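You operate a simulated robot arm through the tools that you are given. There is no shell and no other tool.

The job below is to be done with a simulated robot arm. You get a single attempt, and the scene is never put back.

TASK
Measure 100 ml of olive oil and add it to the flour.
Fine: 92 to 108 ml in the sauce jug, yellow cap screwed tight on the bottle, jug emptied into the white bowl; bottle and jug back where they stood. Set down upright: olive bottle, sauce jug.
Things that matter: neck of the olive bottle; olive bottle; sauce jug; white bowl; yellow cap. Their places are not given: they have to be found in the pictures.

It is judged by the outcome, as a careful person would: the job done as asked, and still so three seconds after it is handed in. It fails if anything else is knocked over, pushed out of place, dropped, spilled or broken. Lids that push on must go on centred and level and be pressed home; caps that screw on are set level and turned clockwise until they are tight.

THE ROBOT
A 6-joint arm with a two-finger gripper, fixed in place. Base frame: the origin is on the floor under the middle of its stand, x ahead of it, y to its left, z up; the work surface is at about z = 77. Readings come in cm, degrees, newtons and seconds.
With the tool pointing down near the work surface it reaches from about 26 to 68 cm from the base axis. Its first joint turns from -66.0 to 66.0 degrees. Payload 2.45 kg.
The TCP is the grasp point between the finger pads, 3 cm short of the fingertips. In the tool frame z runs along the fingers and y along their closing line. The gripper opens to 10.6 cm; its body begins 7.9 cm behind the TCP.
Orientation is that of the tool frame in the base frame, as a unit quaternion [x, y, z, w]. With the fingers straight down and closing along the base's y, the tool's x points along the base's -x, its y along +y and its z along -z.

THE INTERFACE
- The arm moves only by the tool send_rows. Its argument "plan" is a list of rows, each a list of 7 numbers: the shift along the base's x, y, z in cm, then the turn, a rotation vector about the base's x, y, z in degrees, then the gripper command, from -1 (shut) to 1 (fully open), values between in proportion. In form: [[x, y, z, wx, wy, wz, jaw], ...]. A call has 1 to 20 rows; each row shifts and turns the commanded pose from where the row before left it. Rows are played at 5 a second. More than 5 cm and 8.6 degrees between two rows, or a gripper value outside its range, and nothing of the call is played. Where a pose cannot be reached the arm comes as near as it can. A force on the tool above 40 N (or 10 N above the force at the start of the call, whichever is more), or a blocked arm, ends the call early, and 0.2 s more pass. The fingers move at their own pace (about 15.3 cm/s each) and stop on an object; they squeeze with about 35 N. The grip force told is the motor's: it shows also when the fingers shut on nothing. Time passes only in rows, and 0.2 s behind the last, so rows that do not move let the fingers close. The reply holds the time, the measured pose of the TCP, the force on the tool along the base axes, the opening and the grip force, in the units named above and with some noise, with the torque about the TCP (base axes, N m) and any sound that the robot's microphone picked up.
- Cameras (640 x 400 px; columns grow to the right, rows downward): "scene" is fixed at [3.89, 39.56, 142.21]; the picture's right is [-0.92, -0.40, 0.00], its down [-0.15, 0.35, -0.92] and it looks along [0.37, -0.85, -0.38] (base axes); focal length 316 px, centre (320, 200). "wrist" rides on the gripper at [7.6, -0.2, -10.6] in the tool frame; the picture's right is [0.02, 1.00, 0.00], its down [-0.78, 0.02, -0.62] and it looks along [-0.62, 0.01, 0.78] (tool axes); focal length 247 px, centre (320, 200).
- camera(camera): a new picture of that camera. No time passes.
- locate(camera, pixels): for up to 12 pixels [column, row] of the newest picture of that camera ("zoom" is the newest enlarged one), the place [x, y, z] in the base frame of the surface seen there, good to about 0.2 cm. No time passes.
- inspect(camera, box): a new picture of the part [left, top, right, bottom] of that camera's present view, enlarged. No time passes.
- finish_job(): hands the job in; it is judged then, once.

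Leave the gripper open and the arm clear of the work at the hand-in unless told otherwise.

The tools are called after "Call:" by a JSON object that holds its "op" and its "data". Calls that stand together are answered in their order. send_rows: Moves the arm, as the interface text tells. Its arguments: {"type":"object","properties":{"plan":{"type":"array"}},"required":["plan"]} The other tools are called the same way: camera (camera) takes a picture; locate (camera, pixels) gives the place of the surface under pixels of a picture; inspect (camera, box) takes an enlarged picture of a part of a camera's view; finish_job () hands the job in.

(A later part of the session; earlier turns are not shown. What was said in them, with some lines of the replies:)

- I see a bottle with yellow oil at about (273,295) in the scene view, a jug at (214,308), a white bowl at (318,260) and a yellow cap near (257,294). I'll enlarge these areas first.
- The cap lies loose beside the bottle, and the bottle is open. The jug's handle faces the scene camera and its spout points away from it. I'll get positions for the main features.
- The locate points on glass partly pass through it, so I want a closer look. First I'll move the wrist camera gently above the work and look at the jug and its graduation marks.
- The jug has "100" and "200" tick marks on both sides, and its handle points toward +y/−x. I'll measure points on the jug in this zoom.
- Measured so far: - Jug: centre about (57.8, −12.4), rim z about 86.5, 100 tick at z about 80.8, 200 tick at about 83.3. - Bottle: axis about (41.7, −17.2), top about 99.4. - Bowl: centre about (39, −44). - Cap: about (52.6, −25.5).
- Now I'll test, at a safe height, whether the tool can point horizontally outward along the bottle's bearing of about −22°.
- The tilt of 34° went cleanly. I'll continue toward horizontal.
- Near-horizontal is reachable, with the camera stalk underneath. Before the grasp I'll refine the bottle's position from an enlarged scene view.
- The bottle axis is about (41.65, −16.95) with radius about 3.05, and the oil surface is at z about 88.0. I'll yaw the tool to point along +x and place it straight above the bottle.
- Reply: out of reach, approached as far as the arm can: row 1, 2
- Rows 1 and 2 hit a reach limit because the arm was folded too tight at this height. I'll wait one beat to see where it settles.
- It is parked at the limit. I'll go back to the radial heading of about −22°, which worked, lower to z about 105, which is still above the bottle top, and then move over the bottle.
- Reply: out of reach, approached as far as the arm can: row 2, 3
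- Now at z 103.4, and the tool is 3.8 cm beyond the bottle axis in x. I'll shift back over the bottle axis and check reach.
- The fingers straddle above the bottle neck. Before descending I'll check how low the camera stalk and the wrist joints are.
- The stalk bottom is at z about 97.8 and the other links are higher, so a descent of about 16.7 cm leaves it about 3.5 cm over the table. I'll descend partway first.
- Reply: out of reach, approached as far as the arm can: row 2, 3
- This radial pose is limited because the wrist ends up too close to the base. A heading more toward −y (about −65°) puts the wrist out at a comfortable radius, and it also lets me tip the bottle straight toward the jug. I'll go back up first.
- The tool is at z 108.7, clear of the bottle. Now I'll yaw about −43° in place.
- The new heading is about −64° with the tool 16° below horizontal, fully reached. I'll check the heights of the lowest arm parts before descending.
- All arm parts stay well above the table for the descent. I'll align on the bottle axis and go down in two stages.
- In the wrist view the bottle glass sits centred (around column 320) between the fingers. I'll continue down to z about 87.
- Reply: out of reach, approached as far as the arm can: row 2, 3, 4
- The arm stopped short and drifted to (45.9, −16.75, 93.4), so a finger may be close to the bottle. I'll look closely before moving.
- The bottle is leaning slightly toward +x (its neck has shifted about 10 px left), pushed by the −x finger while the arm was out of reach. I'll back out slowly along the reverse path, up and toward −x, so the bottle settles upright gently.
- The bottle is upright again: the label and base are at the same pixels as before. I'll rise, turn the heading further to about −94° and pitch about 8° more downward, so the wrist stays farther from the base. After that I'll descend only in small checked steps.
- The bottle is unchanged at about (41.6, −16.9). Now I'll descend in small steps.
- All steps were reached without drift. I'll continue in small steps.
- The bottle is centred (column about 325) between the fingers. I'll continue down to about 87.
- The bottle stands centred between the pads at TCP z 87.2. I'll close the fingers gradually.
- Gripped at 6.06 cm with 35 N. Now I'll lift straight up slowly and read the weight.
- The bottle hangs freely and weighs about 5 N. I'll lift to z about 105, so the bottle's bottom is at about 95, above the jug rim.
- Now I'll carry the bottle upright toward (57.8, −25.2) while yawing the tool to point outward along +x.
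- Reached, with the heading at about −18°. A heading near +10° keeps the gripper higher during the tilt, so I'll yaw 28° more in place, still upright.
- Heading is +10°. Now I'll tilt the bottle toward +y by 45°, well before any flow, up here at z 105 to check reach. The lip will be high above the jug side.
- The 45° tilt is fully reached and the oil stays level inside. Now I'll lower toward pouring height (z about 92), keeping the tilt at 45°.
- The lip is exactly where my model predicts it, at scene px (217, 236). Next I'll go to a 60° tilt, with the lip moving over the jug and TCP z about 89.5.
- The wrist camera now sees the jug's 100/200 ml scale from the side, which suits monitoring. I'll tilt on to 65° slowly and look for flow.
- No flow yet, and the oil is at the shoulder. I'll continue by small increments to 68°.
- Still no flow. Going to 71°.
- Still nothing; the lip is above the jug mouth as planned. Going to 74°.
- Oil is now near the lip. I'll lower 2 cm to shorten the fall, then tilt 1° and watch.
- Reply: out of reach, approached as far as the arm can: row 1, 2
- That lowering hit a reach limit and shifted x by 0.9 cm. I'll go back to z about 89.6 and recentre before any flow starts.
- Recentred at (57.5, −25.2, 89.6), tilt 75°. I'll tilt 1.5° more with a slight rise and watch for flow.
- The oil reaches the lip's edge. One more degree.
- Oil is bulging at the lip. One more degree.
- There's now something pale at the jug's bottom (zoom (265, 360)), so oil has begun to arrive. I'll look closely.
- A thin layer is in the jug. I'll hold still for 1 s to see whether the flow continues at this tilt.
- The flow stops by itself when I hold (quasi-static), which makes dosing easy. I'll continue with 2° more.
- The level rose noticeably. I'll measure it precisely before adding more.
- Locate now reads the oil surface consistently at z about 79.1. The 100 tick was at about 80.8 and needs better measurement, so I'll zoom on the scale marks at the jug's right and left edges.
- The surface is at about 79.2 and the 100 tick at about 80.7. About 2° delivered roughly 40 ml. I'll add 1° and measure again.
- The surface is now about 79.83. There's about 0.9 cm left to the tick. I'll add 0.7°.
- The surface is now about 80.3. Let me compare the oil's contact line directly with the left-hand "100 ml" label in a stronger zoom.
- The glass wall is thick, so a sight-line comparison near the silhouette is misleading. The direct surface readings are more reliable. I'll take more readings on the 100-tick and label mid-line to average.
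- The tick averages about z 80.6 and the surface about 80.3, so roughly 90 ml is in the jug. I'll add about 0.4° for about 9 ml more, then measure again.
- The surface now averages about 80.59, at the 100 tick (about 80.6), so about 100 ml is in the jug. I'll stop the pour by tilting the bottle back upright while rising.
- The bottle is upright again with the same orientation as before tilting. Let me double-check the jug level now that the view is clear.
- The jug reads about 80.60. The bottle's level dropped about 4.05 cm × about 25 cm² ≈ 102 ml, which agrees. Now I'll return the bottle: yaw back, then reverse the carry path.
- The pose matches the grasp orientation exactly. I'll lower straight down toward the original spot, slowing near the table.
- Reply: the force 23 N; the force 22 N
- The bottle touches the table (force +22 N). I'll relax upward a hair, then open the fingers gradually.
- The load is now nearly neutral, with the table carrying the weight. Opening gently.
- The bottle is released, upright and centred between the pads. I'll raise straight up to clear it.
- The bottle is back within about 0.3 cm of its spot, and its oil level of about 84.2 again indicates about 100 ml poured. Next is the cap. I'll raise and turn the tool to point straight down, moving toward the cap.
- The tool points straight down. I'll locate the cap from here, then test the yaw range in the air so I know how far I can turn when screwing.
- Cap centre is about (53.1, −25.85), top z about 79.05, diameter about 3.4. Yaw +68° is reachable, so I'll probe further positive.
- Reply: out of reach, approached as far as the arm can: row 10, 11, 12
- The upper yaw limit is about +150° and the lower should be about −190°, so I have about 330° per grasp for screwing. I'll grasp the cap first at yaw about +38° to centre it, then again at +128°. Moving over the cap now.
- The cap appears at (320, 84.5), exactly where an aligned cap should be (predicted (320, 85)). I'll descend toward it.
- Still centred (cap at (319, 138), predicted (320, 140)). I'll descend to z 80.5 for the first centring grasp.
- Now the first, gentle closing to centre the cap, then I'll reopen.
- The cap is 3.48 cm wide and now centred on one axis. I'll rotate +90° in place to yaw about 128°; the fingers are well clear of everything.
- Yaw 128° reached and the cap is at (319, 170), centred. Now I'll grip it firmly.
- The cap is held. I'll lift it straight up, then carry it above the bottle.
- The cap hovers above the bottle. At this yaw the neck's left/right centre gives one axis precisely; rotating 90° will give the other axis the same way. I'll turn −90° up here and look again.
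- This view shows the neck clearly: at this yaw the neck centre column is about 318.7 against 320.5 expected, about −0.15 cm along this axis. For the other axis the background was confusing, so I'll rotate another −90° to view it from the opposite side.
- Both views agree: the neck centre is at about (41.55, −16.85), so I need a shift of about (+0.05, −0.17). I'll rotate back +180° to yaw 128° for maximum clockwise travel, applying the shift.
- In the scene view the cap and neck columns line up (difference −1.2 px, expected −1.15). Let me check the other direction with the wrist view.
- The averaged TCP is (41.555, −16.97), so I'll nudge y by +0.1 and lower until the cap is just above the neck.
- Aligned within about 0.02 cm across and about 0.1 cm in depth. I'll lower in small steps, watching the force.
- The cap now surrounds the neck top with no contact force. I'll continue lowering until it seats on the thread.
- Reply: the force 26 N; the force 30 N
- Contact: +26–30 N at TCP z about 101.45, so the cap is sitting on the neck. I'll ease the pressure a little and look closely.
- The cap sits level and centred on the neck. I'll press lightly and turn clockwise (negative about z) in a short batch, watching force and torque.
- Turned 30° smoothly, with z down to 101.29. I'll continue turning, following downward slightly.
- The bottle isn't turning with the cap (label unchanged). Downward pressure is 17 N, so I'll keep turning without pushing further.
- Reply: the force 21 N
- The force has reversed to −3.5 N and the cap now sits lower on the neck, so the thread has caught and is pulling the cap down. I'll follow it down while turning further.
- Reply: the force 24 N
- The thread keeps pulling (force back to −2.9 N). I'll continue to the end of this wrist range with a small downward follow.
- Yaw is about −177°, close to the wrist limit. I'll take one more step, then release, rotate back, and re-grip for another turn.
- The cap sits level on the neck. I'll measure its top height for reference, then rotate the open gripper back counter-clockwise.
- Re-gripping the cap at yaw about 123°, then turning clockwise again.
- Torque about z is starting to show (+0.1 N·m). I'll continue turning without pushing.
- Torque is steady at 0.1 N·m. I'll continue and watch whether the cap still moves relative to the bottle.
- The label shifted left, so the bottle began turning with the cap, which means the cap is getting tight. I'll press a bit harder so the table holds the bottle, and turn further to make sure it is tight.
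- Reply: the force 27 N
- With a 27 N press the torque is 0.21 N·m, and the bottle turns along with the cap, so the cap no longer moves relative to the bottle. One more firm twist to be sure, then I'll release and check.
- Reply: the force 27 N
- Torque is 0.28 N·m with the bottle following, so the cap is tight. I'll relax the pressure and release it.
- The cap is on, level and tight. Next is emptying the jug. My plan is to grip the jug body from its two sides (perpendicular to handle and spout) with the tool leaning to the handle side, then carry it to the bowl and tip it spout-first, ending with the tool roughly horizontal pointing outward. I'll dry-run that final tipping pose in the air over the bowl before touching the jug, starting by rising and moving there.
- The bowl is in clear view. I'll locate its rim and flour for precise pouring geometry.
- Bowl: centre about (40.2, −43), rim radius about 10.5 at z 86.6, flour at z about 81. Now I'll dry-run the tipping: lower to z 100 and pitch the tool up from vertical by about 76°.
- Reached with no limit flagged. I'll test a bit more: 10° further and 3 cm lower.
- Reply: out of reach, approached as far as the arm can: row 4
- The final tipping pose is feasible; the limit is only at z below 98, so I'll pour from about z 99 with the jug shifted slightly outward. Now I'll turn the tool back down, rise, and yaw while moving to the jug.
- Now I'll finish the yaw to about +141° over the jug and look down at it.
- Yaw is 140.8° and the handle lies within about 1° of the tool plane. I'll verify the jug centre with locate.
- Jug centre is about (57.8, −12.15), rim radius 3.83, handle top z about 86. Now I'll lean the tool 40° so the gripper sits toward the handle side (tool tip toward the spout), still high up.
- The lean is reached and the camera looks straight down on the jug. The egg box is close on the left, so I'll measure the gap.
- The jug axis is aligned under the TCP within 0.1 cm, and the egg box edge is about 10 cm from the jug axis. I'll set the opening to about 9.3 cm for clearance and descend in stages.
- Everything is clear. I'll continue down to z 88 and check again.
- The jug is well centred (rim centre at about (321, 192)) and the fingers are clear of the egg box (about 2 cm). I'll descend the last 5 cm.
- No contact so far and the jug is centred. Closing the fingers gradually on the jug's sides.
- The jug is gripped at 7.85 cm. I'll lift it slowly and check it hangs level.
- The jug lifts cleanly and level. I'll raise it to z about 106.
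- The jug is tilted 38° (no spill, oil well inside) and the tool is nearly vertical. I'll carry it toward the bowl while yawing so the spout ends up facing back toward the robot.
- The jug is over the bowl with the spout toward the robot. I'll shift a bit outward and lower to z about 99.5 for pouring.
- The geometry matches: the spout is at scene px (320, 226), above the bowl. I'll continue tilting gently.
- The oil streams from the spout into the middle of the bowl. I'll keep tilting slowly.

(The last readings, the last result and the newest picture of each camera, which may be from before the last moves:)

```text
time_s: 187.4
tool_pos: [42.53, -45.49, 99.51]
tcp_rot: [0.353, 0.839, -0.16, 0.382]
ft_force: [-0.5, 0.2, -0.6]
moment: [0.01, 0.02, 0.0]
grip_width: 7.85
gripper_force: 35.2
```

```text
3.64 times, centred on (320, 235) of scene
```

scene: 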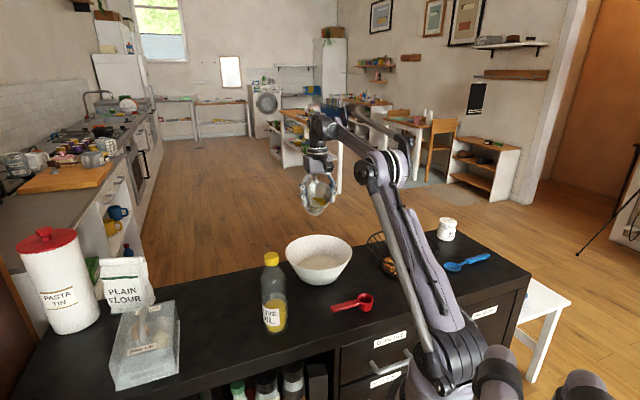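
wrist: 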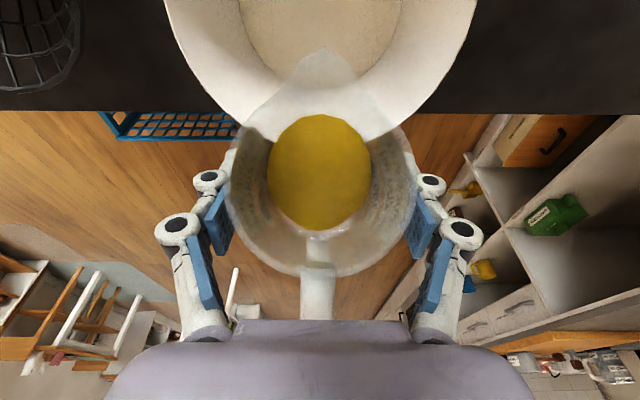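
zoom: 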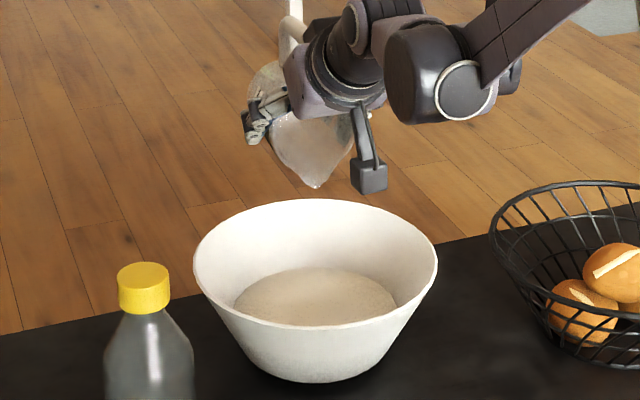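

Nearly empty at 89°. I'll continue to about 112° to drain the last bit.

Call:
{"op": "send_rows", "data": {"plan": [[0, 0, 0, -2.16, -2.08, 0, -1], [0, 0, 0, -2.16, -2.08, 0, -1], [0, 0, 0, -2.16, -2.08, 0, -1], [0, 0, 0, -2.16, -2.08, 0, -1], [0, 0, 0, -2.16, -2.08, 0, -1], [0, 0, 0, -2.16, -2.08, 0, -1], [0, 0, 0, -2.16, -2.08, 0, -1], [0, 0, 0, 0, 0, 0, -1], [0, 0, 0, 0, 0, 0, -1]]}}

Call:
{"op": "inspect", "data": {"camera": "scene", "box": [260, 180, 380, 290]}}

Call:
{"op": "camera", "data": {"camera": "wrist"}}

```text
time_s: 189.4
tool_pos: [42.66, -45.41, 99.44]
tcp_rot: [0.318, 0.756, -0.223, 0.527]
ft_force: [0.3, -0.2, -1.9]
moment: [-0.02, -0.02, -0.01]
grip_width: 7.83
gripper_force: 35.0
```

```text
3.64 times, centred on (320, 235) of scene
```

zoom: 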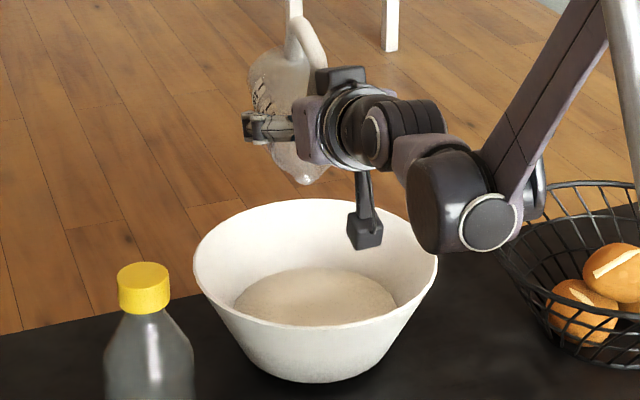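

```text
taken
```

wrist: 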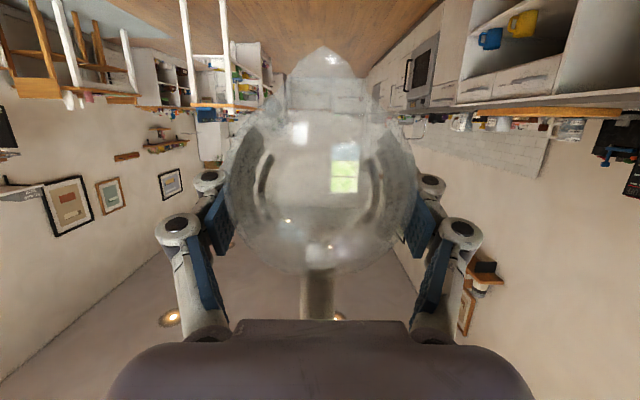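

The jug looks clear and empty. I'll tilt 8° further and hold 2 s so it drains completely.

Call:
{"op": "send_rows", "data": {"plan": [[0, 0, 0, -2.16, -2.08, 0, -1], [0, 0, 0, -2.16, -2.08, 0, -1], [0, 0, 0, -1.44, -1.39, 0, -1], [0, 0, 0, 0, 0, 0, -1], [0, 0, 0, 0, 0, 0, -1], [0, 0, 0, 0, 0, 0, -1], [0, 0, 0, 0, 0, 0, -1], [0, 0, 0, 0, 0, 0, -1], [0, 0, 0, 0, 0, 0, -1], [0, 0, 0, 0, 0, 0, -1], [0, 0, 0, 0, 0, 0, -1]]}}

Call:
{"op": "inspect", "data": {"camera": "scene", "box": [280, 170, 360, 290]}}

Call:
{"op": "inspect", "data": {"camera": "wrist", "box": [220, 30, 430, 290]}}

```text
time_s: 191.8
tool_pos: [42.56, -45.52, 99.43]
tcp_rot: [0.301, 0.717, -0.245, 0.579]
ft_force: [-0.2, -0.8, -1.2]
moment: [-0.01, 0.03, -0.01]
grip_width: 7.82
gripper_force: 35.0
```

```text
3.33 times, centred on (320, 230) of scene
```

zoom: 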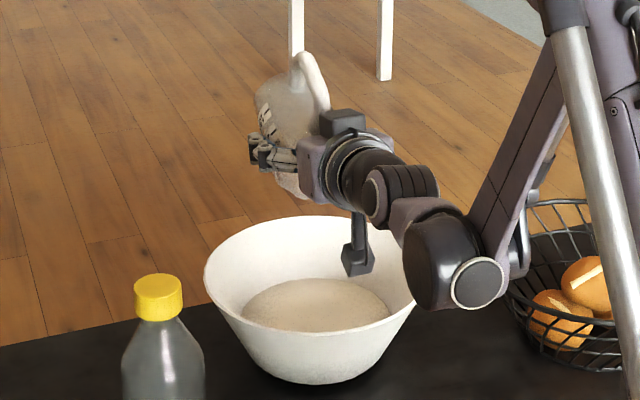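

```text
1.54 times, centred on (325, 160) of wrist
```

zoom: 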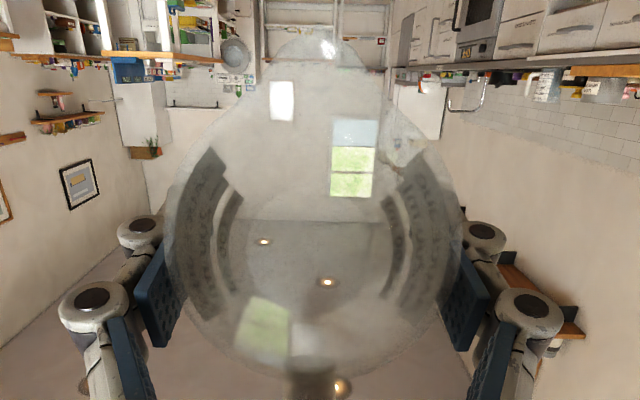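

The jug is empty. I'll tilt it back over the bowl while rising.

Call:
{"op": "send_rows", "data": {"plan": [[0, 0, 0.6, 5.76, 5.553, 0, -1], [0, 0, 0.6, 5.76, 5.553, 0, -1], [0, 0, 0.6, 5.76, 5.553, 0, -1], [0, 0, 0.6, 5.76, 5.553, 0, -1], [0, 0, 0.6, 5.76, 5.553, 0, -1], [0, 0, 0.6, 5.76, 5.553, 0, -1], [0, 0, 0.6, 5.76, 5.553, 0, -1], [0, 0, 0.6, 5.76, 5.553, 0, -1], [0, 0, 0.6, 5.76, 5.553, 0, -1], [0, 0, 0.6, 5.76, 5.553, 0, -1], [0, 0, 0, 0, 0, 0, -1]]}}

Call:
{"op": "camera", "data": {"camera": "wrist"}}

```text
time_s: 194.2
tool_pos: [42.79, -45.46, 105.42]
tcp_rot: [0.39, 0.921, 0.01, -0.017]
ft_force: [-0.5, -0.1, -0.9]
moment: [0.02, 0.0, 0.0]
grip_width: 7.85
gripper_force: 35.4
```

```text
taken
```

wrist: 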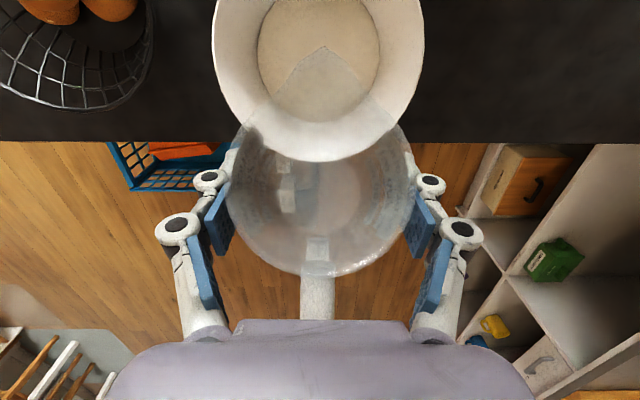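

Now I'll carry it back upright-ish to its place, yawing +186.6° in reverse.

Call:
{"op": "send_rows", "data": {"plan": [[0.6, 1.3, 0, 0, 0, 8.3, -1], [0.69, 1.52, 0, 0, 0, 8.3, -1], [0.69, 1.52, 0, 0, 0, 8.3, -1], [0.69, 1.52, 0, 0, 0, 8.3, -1], [0.69, 1.52, 0, 0, 0, 8.3, -1], [0.69, 1.52, 0, 0, 0, 8.3, -1], [0.69, 1.52, 0, 0, 0, 8.3, -1], [0.69, 1.52, 0, 0, 0, 8.3, -1], [0.69, 1.52, 0, 0, 0, 8.3, -1], [0.69, 1.52, 0, 0, 0, 8.3, -1], [0.69, 1.52, 0, 0, 0, 8.3, -1], [0.69, 1.52, 0, 0, 0, 8.3, -1], [0.69, 1.52, 0, 0, 0, 8.3, -1], [0.69, 1.52, 0, 0, 0, 8.3, -1], [0.69, 1.52, 0, 0, 0, 8.3, -1], [0.69, 1.52, 0, 0, 0, 8.3, -1], [0.69, 1.52, 0, 0, 0, 8.3, -1], [0.69, 1.52, 0, 0, 0, 8.3, -1], [0.69, 1.52, 0, 0, 0, 8.3, -1], [0.69, 1.52, 0, 0, 0, 8.3, -1]]}}

Call:
{"op": "send_rows", "data": {"plan": [[0.69, 1.52, 0, 0, 0, 8.3, -1], [0.6, 1.5, 0, 0, 0, 8.3, -1], [0.2, 0.2, 0, 0, 0, 4, -1], [0, 0, 0, -2.5, -3.1, 0, -1], [0, 0, 0, -3.16, -3.88, 0, -1], [0, 0, 0, -3.16, -3.88, 0, -1], [0, 0, 0, -3.16, -3.88, 0, -1], [0, 0, 0, -3.16, -3.88, 0, -1], [0, 0, 0, -3.16, -3.88, 0, -1], [0, 0, 0, -3.16, -3.88, 0, -1], [0, 0, 0, -2.5, -3.1, 0, -1], [0, 0, 0, 0, 0, 0, -1]]}}

Call:
{"op": "camera", "data": {"camera": "scene"}}

Call:
{"op": "camera", "data": {"camera": "wrist"}}

```text
time_s: 198.4
tool_pos: [56.37, -15.27, 105.44]
tcp_rot: [0.868, -0.497, 0.015, 0.012]
ft_force: [-0.4, 0.4, -0.8]
moment: [-0.02, -0.03, -0.02]
grip_width: 7.89
gripper_force: 35.2
```

```text
time_s: 201.0
tool_pos: [57.81, -12.09, 105.48]
tcp_rot: [0.884, -0.316, 0.323, 0.117]
ft_force: [-0.3, 1.2, -1.5]
moment: [-0.01, 0.0, 0.01]
grip_width: 7.86
gripper_force: 35.2
```

```text
taken
```

scene: 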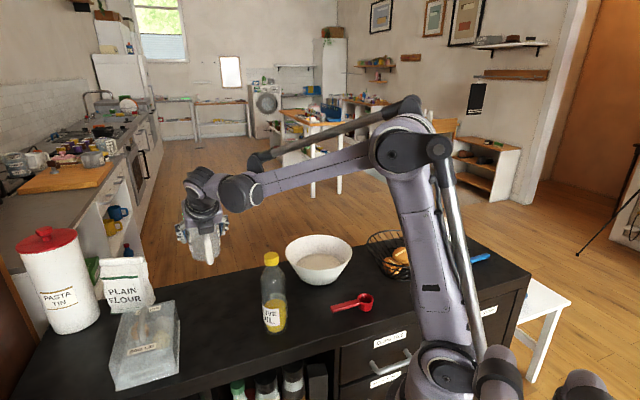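

```text
taken
```

wrist: 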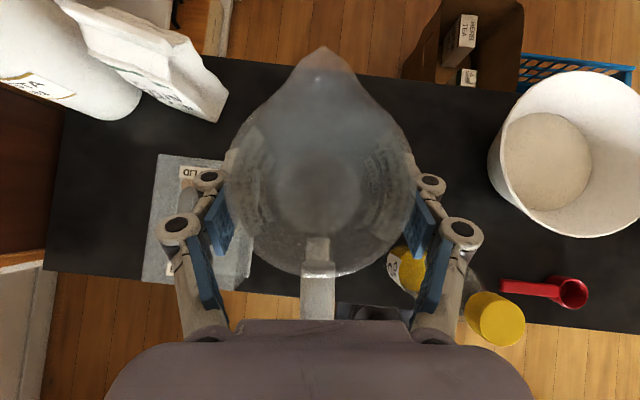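

The orientation matches the pick-up pose exactly. I'll lower the jug straight down toward its original spot.

Call:
{"op": "send_rows", "data": {"plan": [[0.09, -0.05, -3, 0, 0, 0, -1], [0, 0, -4, 0, 0, 0, -1], [0, 0, -4, 0, 0, 0, -1], [0, 0, -4, 0, 0, 0, -1], [0, 0, -3, 0, 0, 0, -1], [0, 0, -2, 0, 0, 0, -1], [0, 0, -0.8, 0, 0, 0, -1], [0, 0, 0, 0, 0, 0, -1]]}}

Call:
{"op": "send_rows", "data": {"plan": [[0, 0, -0.4, 0, 0, 0, -1], [0, 0, 0, 0, 0, 0, -1]]}}

Call:
{"op": "inspect", "data": {"camera": "scene", "box": [160, 240, 260, 340]}}

```text
time_s: 202.8
tool_pos: [57.86, -12.06, 84.64]
tcp_rot: [0.884, -0.316, 0.323, 0.116]
ft_force: [-0.1, 0.2, -1.4]
moment: [-0.03, -0.01, 0.0]
grip_width: 7.86
gripper_force: 35.5
```

```text
time_s: 203.4
tool_pos: [57.85, -12.12, 84.36]
tcp_rot: [0.885, -0.317, 0.322, 0.117]
ft_force: [0.8, -0.9, -1.9]
moment: [0.02, 0.0, 0.0]
grip_width: 7.87
gripper_force: 35.0
```

```text
4.00 times, centred on (210, 290) of scene
```

zoom: 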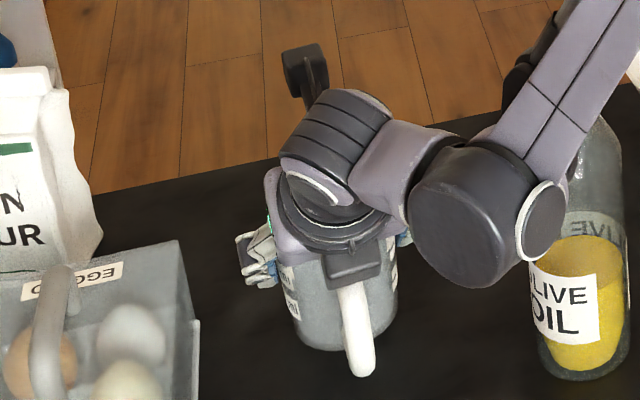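

Still about 0.8 cm above. I'll lower in fine steps and watch for contact.

Call:
{"op": "send_rows", "data": {"plan": [[0.03, -0.02, -0.3, 0, 0, 0, -1], [0, 0, 0, 0, 0, 0, -1]]}}

Call:
{"op": "send_rows", "data": {"plan": [[0, 0, -0.2, 0, 0, 0, -1], [0, 0, 0, 0, 0, 0, -1]]}}

Call:
{"op": "send_rows", "data": {"plan": [[0, 0, -0.1, 0, 0, 0, -1], [0, 0, 0, 0, 0, 0, -1]]}}

```text
time_s: 204.0
tool_pos: [57.87, -12.18, 83.97]
tcp_rot: [0.885, -0.316, 0.322, 0.117]
ft_force: [0.6, 0.7, -1.1]
moment: [-0.01, 0.0, -0.03]
grip_width: 7.86
gripper_force: 34.9
```

```text
time_s: 204.6
tool_pos: [57.98, -12.14, 83.73]
tcp_rot: [0.884, -0.317, 0.323, 0.117]
ft_force: [-0.4, -0.1, -2.1]
moment: [0.01, 0.0, 0.01]
grip_width: 7.82
gripper_force: 35.5
```

```text
time_s: 205.2
tool_pos: [57.96, -12.12, 83.59]
tcp_rot: [0.885, -0.316, 0.322, 0.116]
ft_force: [0.4, -0.7, -1.1]
moment: [-0.03, -0.03, 0.0]
grip_width: 7.85
gripper_force: 35.2
```

Call:
{"op": "send_rows", "data": {"plan": [[0, 0, -0.1, 0, 0, 0, -1], [0, 0, 0, 0, 0, 0, -1]]}}

Call:
{"op": "send_rows", "data": {"plan": [[0, 0, -0.07, 0, 0, 0, -1], [0, 0, 0, 0, 0, 0, -1]]}}

```text
time_s: 205.8
tool_pos: [57.92, -12.18, 83.69]
tcp_rot: [0.884, -0.316, 0.323, 0.117]
ft_force: [-1.0, 0.8, 8.9]
moment: [0.32, 0.16, 0.03]
grip_width: 7.84
gripper_force: 34.6
```

```text
time_s: 206.4
tool_pos: [57.94, -12.05, 83.51]
tcp_rot: [0.884, -0.317, 0.323, 0.118]
ft_force: [1.3, -0.5, 15.8]
moment: [0.16, 0.05, 0.0]
grip_width: 7.83
gripper_force: 35.0
```

The jug is on the table (16 N). I'll ease up slightly, then open the fingers gradually to about 9.3 cm.

Call:
{"op": "send_rows", "data": {"plan": [[0, 0, 0.07, 0, 0, 0, -1], [0, 0, 0, 0, 0, 0, -1]]}}

Call:
{"op": "send_rows", "data": {"plan": [[0, 0, 0, 0, 0, 0, 0.5], [0, 0, 0, 0, 0, 0, 0.55], [0, 0, 0, 0, 0, 0, 0.65], [0, 0, 0, 0, 0, 0, 0.75], [0, 0, 0, 0, 0, 0, 0.75]]}}

Call:
{"op": "camera", "data": {"camera": "wrist"}}

Call:
{"op": "inspect", "data": {"camera": "scene", "box": [160, 240, 260, 340]}}

```text
time_s: 207.0
tool_pos: [57.98, -12.2, 83.7]
tcp_rot: [0.884, -0.317, 0.322, 0.118]
ft_force: [2.2, -1.9, 8.3]
moment: [-0.18, -0.43, -0.07]
grip_width: 7.85
gripper_force: 35.1
```

```text
time_s: 208.2
tool_pos: [57.86, -12.11, 83.61]
tcp_rot: [0.885, -0.316, 0.322, 0.117]
ft_force: [-1.0, -0.4, 0.5]
moment: [0.02, -0.01, 0.03]
grip_width: 9.27
gripper_force: 0.0
```

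```text
taken
```

wrist: 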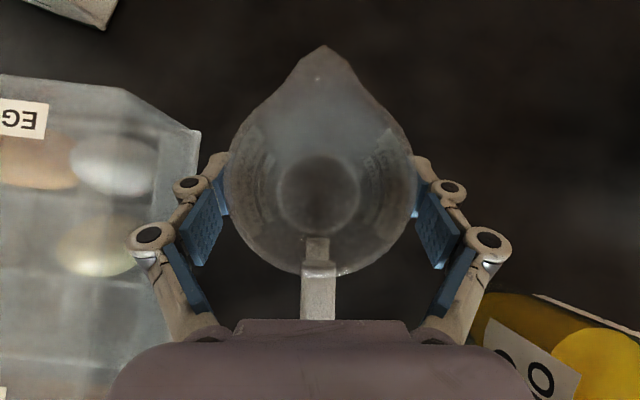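

```text
4.00 times, centred on (210, 290) of scene
```

zoom: 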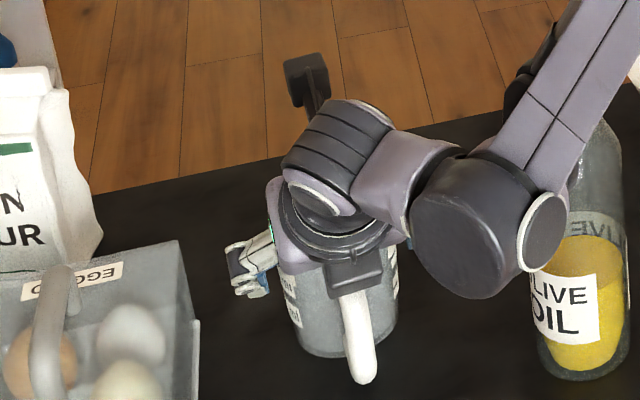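

Released, with the jug upright and empty. I'll raise straight up carefully.

Call:
{"op": "send_rows", "data": {"plan": [[0, 0, 1, 0, 0, 0, 0.75], [0, 0, 1.5, 0, 0, 0, 0.75], [0, 0, 2, 0, 0, 0, 0.75], [0, 0, 3, 0, 0, 0, 0.75], [0, 0, 4, 0, 0, 0, 0.75], [0, 0, 4, 0, 0, 0, 0.75], [0, 0, 4, 0, 0, 0, 0.75], [0, 0, 4, 0, 0, 0, 0.75], [0, 0, 4, 0, 0, 0, 1], [0, 0, 0, 0, 0, 0, 1]]}}

Call:
{"op": "camera", "data": {"camera": "scene"}}

Call:
{"op": "inspect", "data": {"camera": "scene", "box": [180, 230, 300, 350]}}

```text
time_s: 210.4
tool_pos: [57.91, -12.21, 111.13]
tcp_rot: [0.884, -0.316, 0.323, 0.117]
ft_force: [-0.1, 1.2, -0.2]
moment: [0.0, 0.02, 0.02]
grip_width: 10.59
gripper_force: 0.1
```

```text
taken
```

scene: 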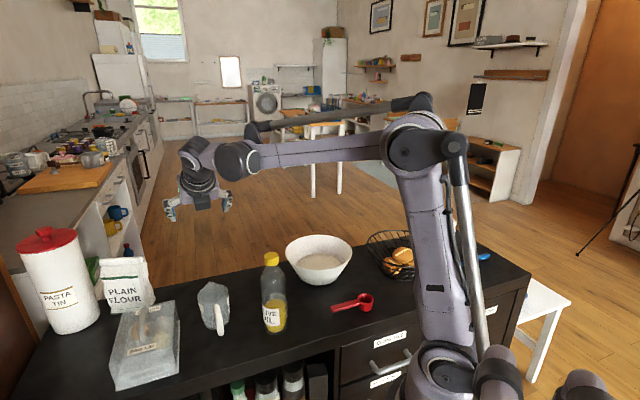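

```text
3.33 times, centred on (240, 290) of scene
```

zoom: 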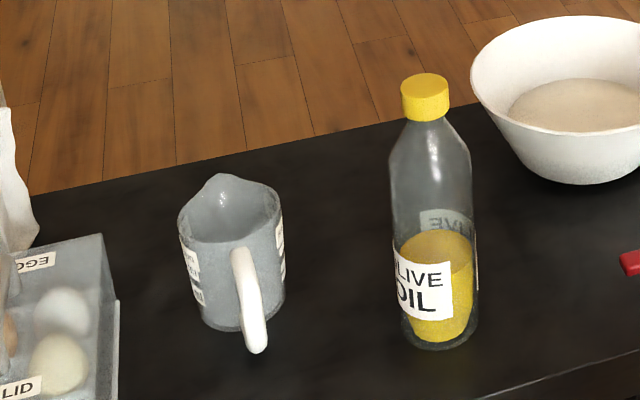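

Compared with the first picture, the jug and bottle stand within about 0.3 cm of their original places, the cap is on, and the jug is clear. I'll raise and retract the arm to a clear position above and away from the work.

Call:
{"op": "send_rows", "data": {"plan": [[0, 0, 3, 3.16, 3.88, 0, 1], [0, 0, 3, 3.16, 3.88, 0, 1], [0, 0, 3, 3.16, 3.88, 0, 1], [0, 0, 3, 3.16, 3.88, 0, 1], [-2, 0, 1, 3.16, 3.88, 0, 1], [-2, 0, 1, 3.16, 3.88, 0, 1], [-3, 0, 0, 3.16, 3.88, 0, 1], [-3, 0, 0, 3, 3.6, 0, 1], [-3, 0, 0, 0, 0, 0, 1], [-3, 0, 0, 0, 0, 0, 1], [-3, 0, 0, 0, 0, 0, 1], [0, 0, 0, 0, 0, 0, 1]]}}

Call:
{"op": "camera", "data": {"camera": "scene"}}

Call:
{"op": "inspect", "data": {"camera": "scene", "box": [235, 225, 355, 345]}}

Call:
{"op": "camera", "data": {"camera": "wrist"}}

```text
time_s: 213.0
tool_pos: [38.89, -12.19, 124.94]
tcp_rot: [0.942, -0.337, 0.001, 0.003]
ft_force: [-0.3, -0.3, -0.4]
moment: [0.0, 0.0, 0.0]
grip_width: 10.6
gripper_force: 0.1
```

```text
taken
```

scene: 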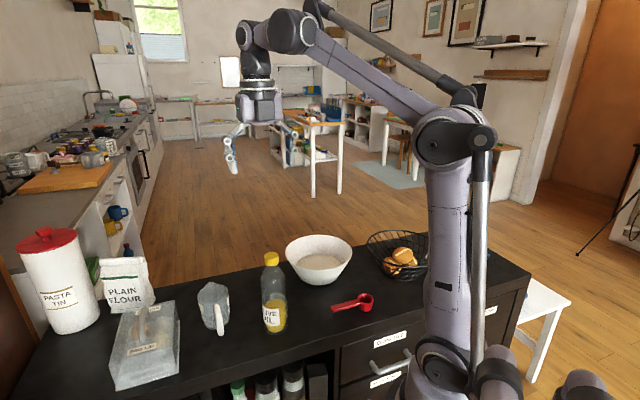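

```text
3.33 times, centred on (295, 285) of scene
```

zoom: 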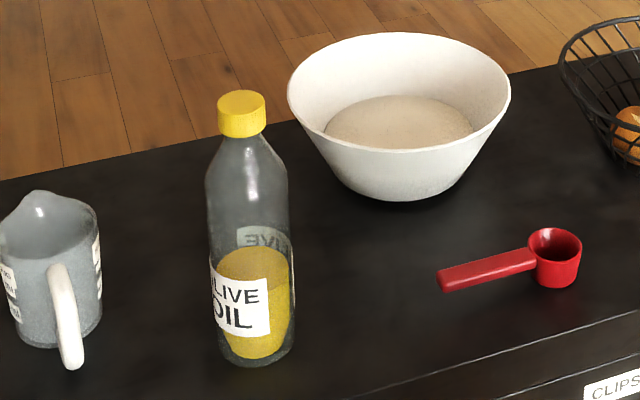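

```text
taken
```

wrist: 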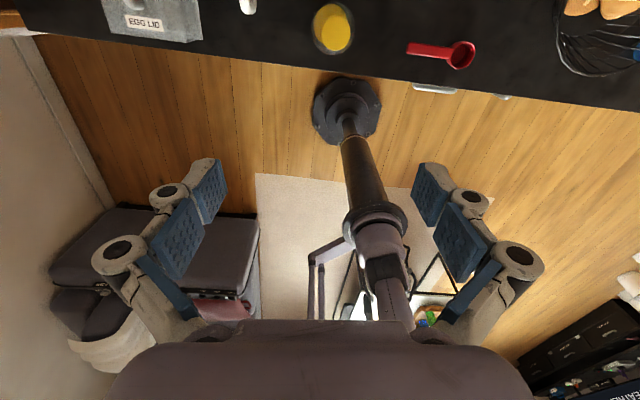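

The final scene:
- The bottle is capped and upright.
- The jug is empty and upright in its place.
- The bowl holds the oil and flour.
- Nothing else has moved, there are no spills, and the gripper is open and clear at z 125.

I'm handing in.

Call:
{"op": "finish_job", "data": {}}

```text
The job is handed in.
```

I measured about 100 ml of olive oil into the sauce jug and poured all of it into the flour in the white bowl, then handed the job in. I haven't been told how it was judged.

- **Amount:** the jug's oil surface read about z 80.6, level with its 100 ml mark. The drop in the bottle's level also came to about 100 ml.
- **Cap:** the yellow cap is level on the neck. I turned it clockwise until the bottle began turning with it, at about 0.28 N·m.
- **Jug:** it was tipped to about 118° over the bowl until it looked clear, then set down upright.
- **Places:** the bottle and jug each stand within about 0.3 cm of where they started. Tightening the cap turned the bottle about 40°, so its label faces a different way now.
- **One contact:** on an early try at gripping the bottle, the arm ran out of reach and a finger tipped the bottle a few degrees. I backed off slowly and it settled upright, with nothing spilled.

I saw no spills, and nothing else looked moved. The gripper is open and the arm is raised clear of the work.
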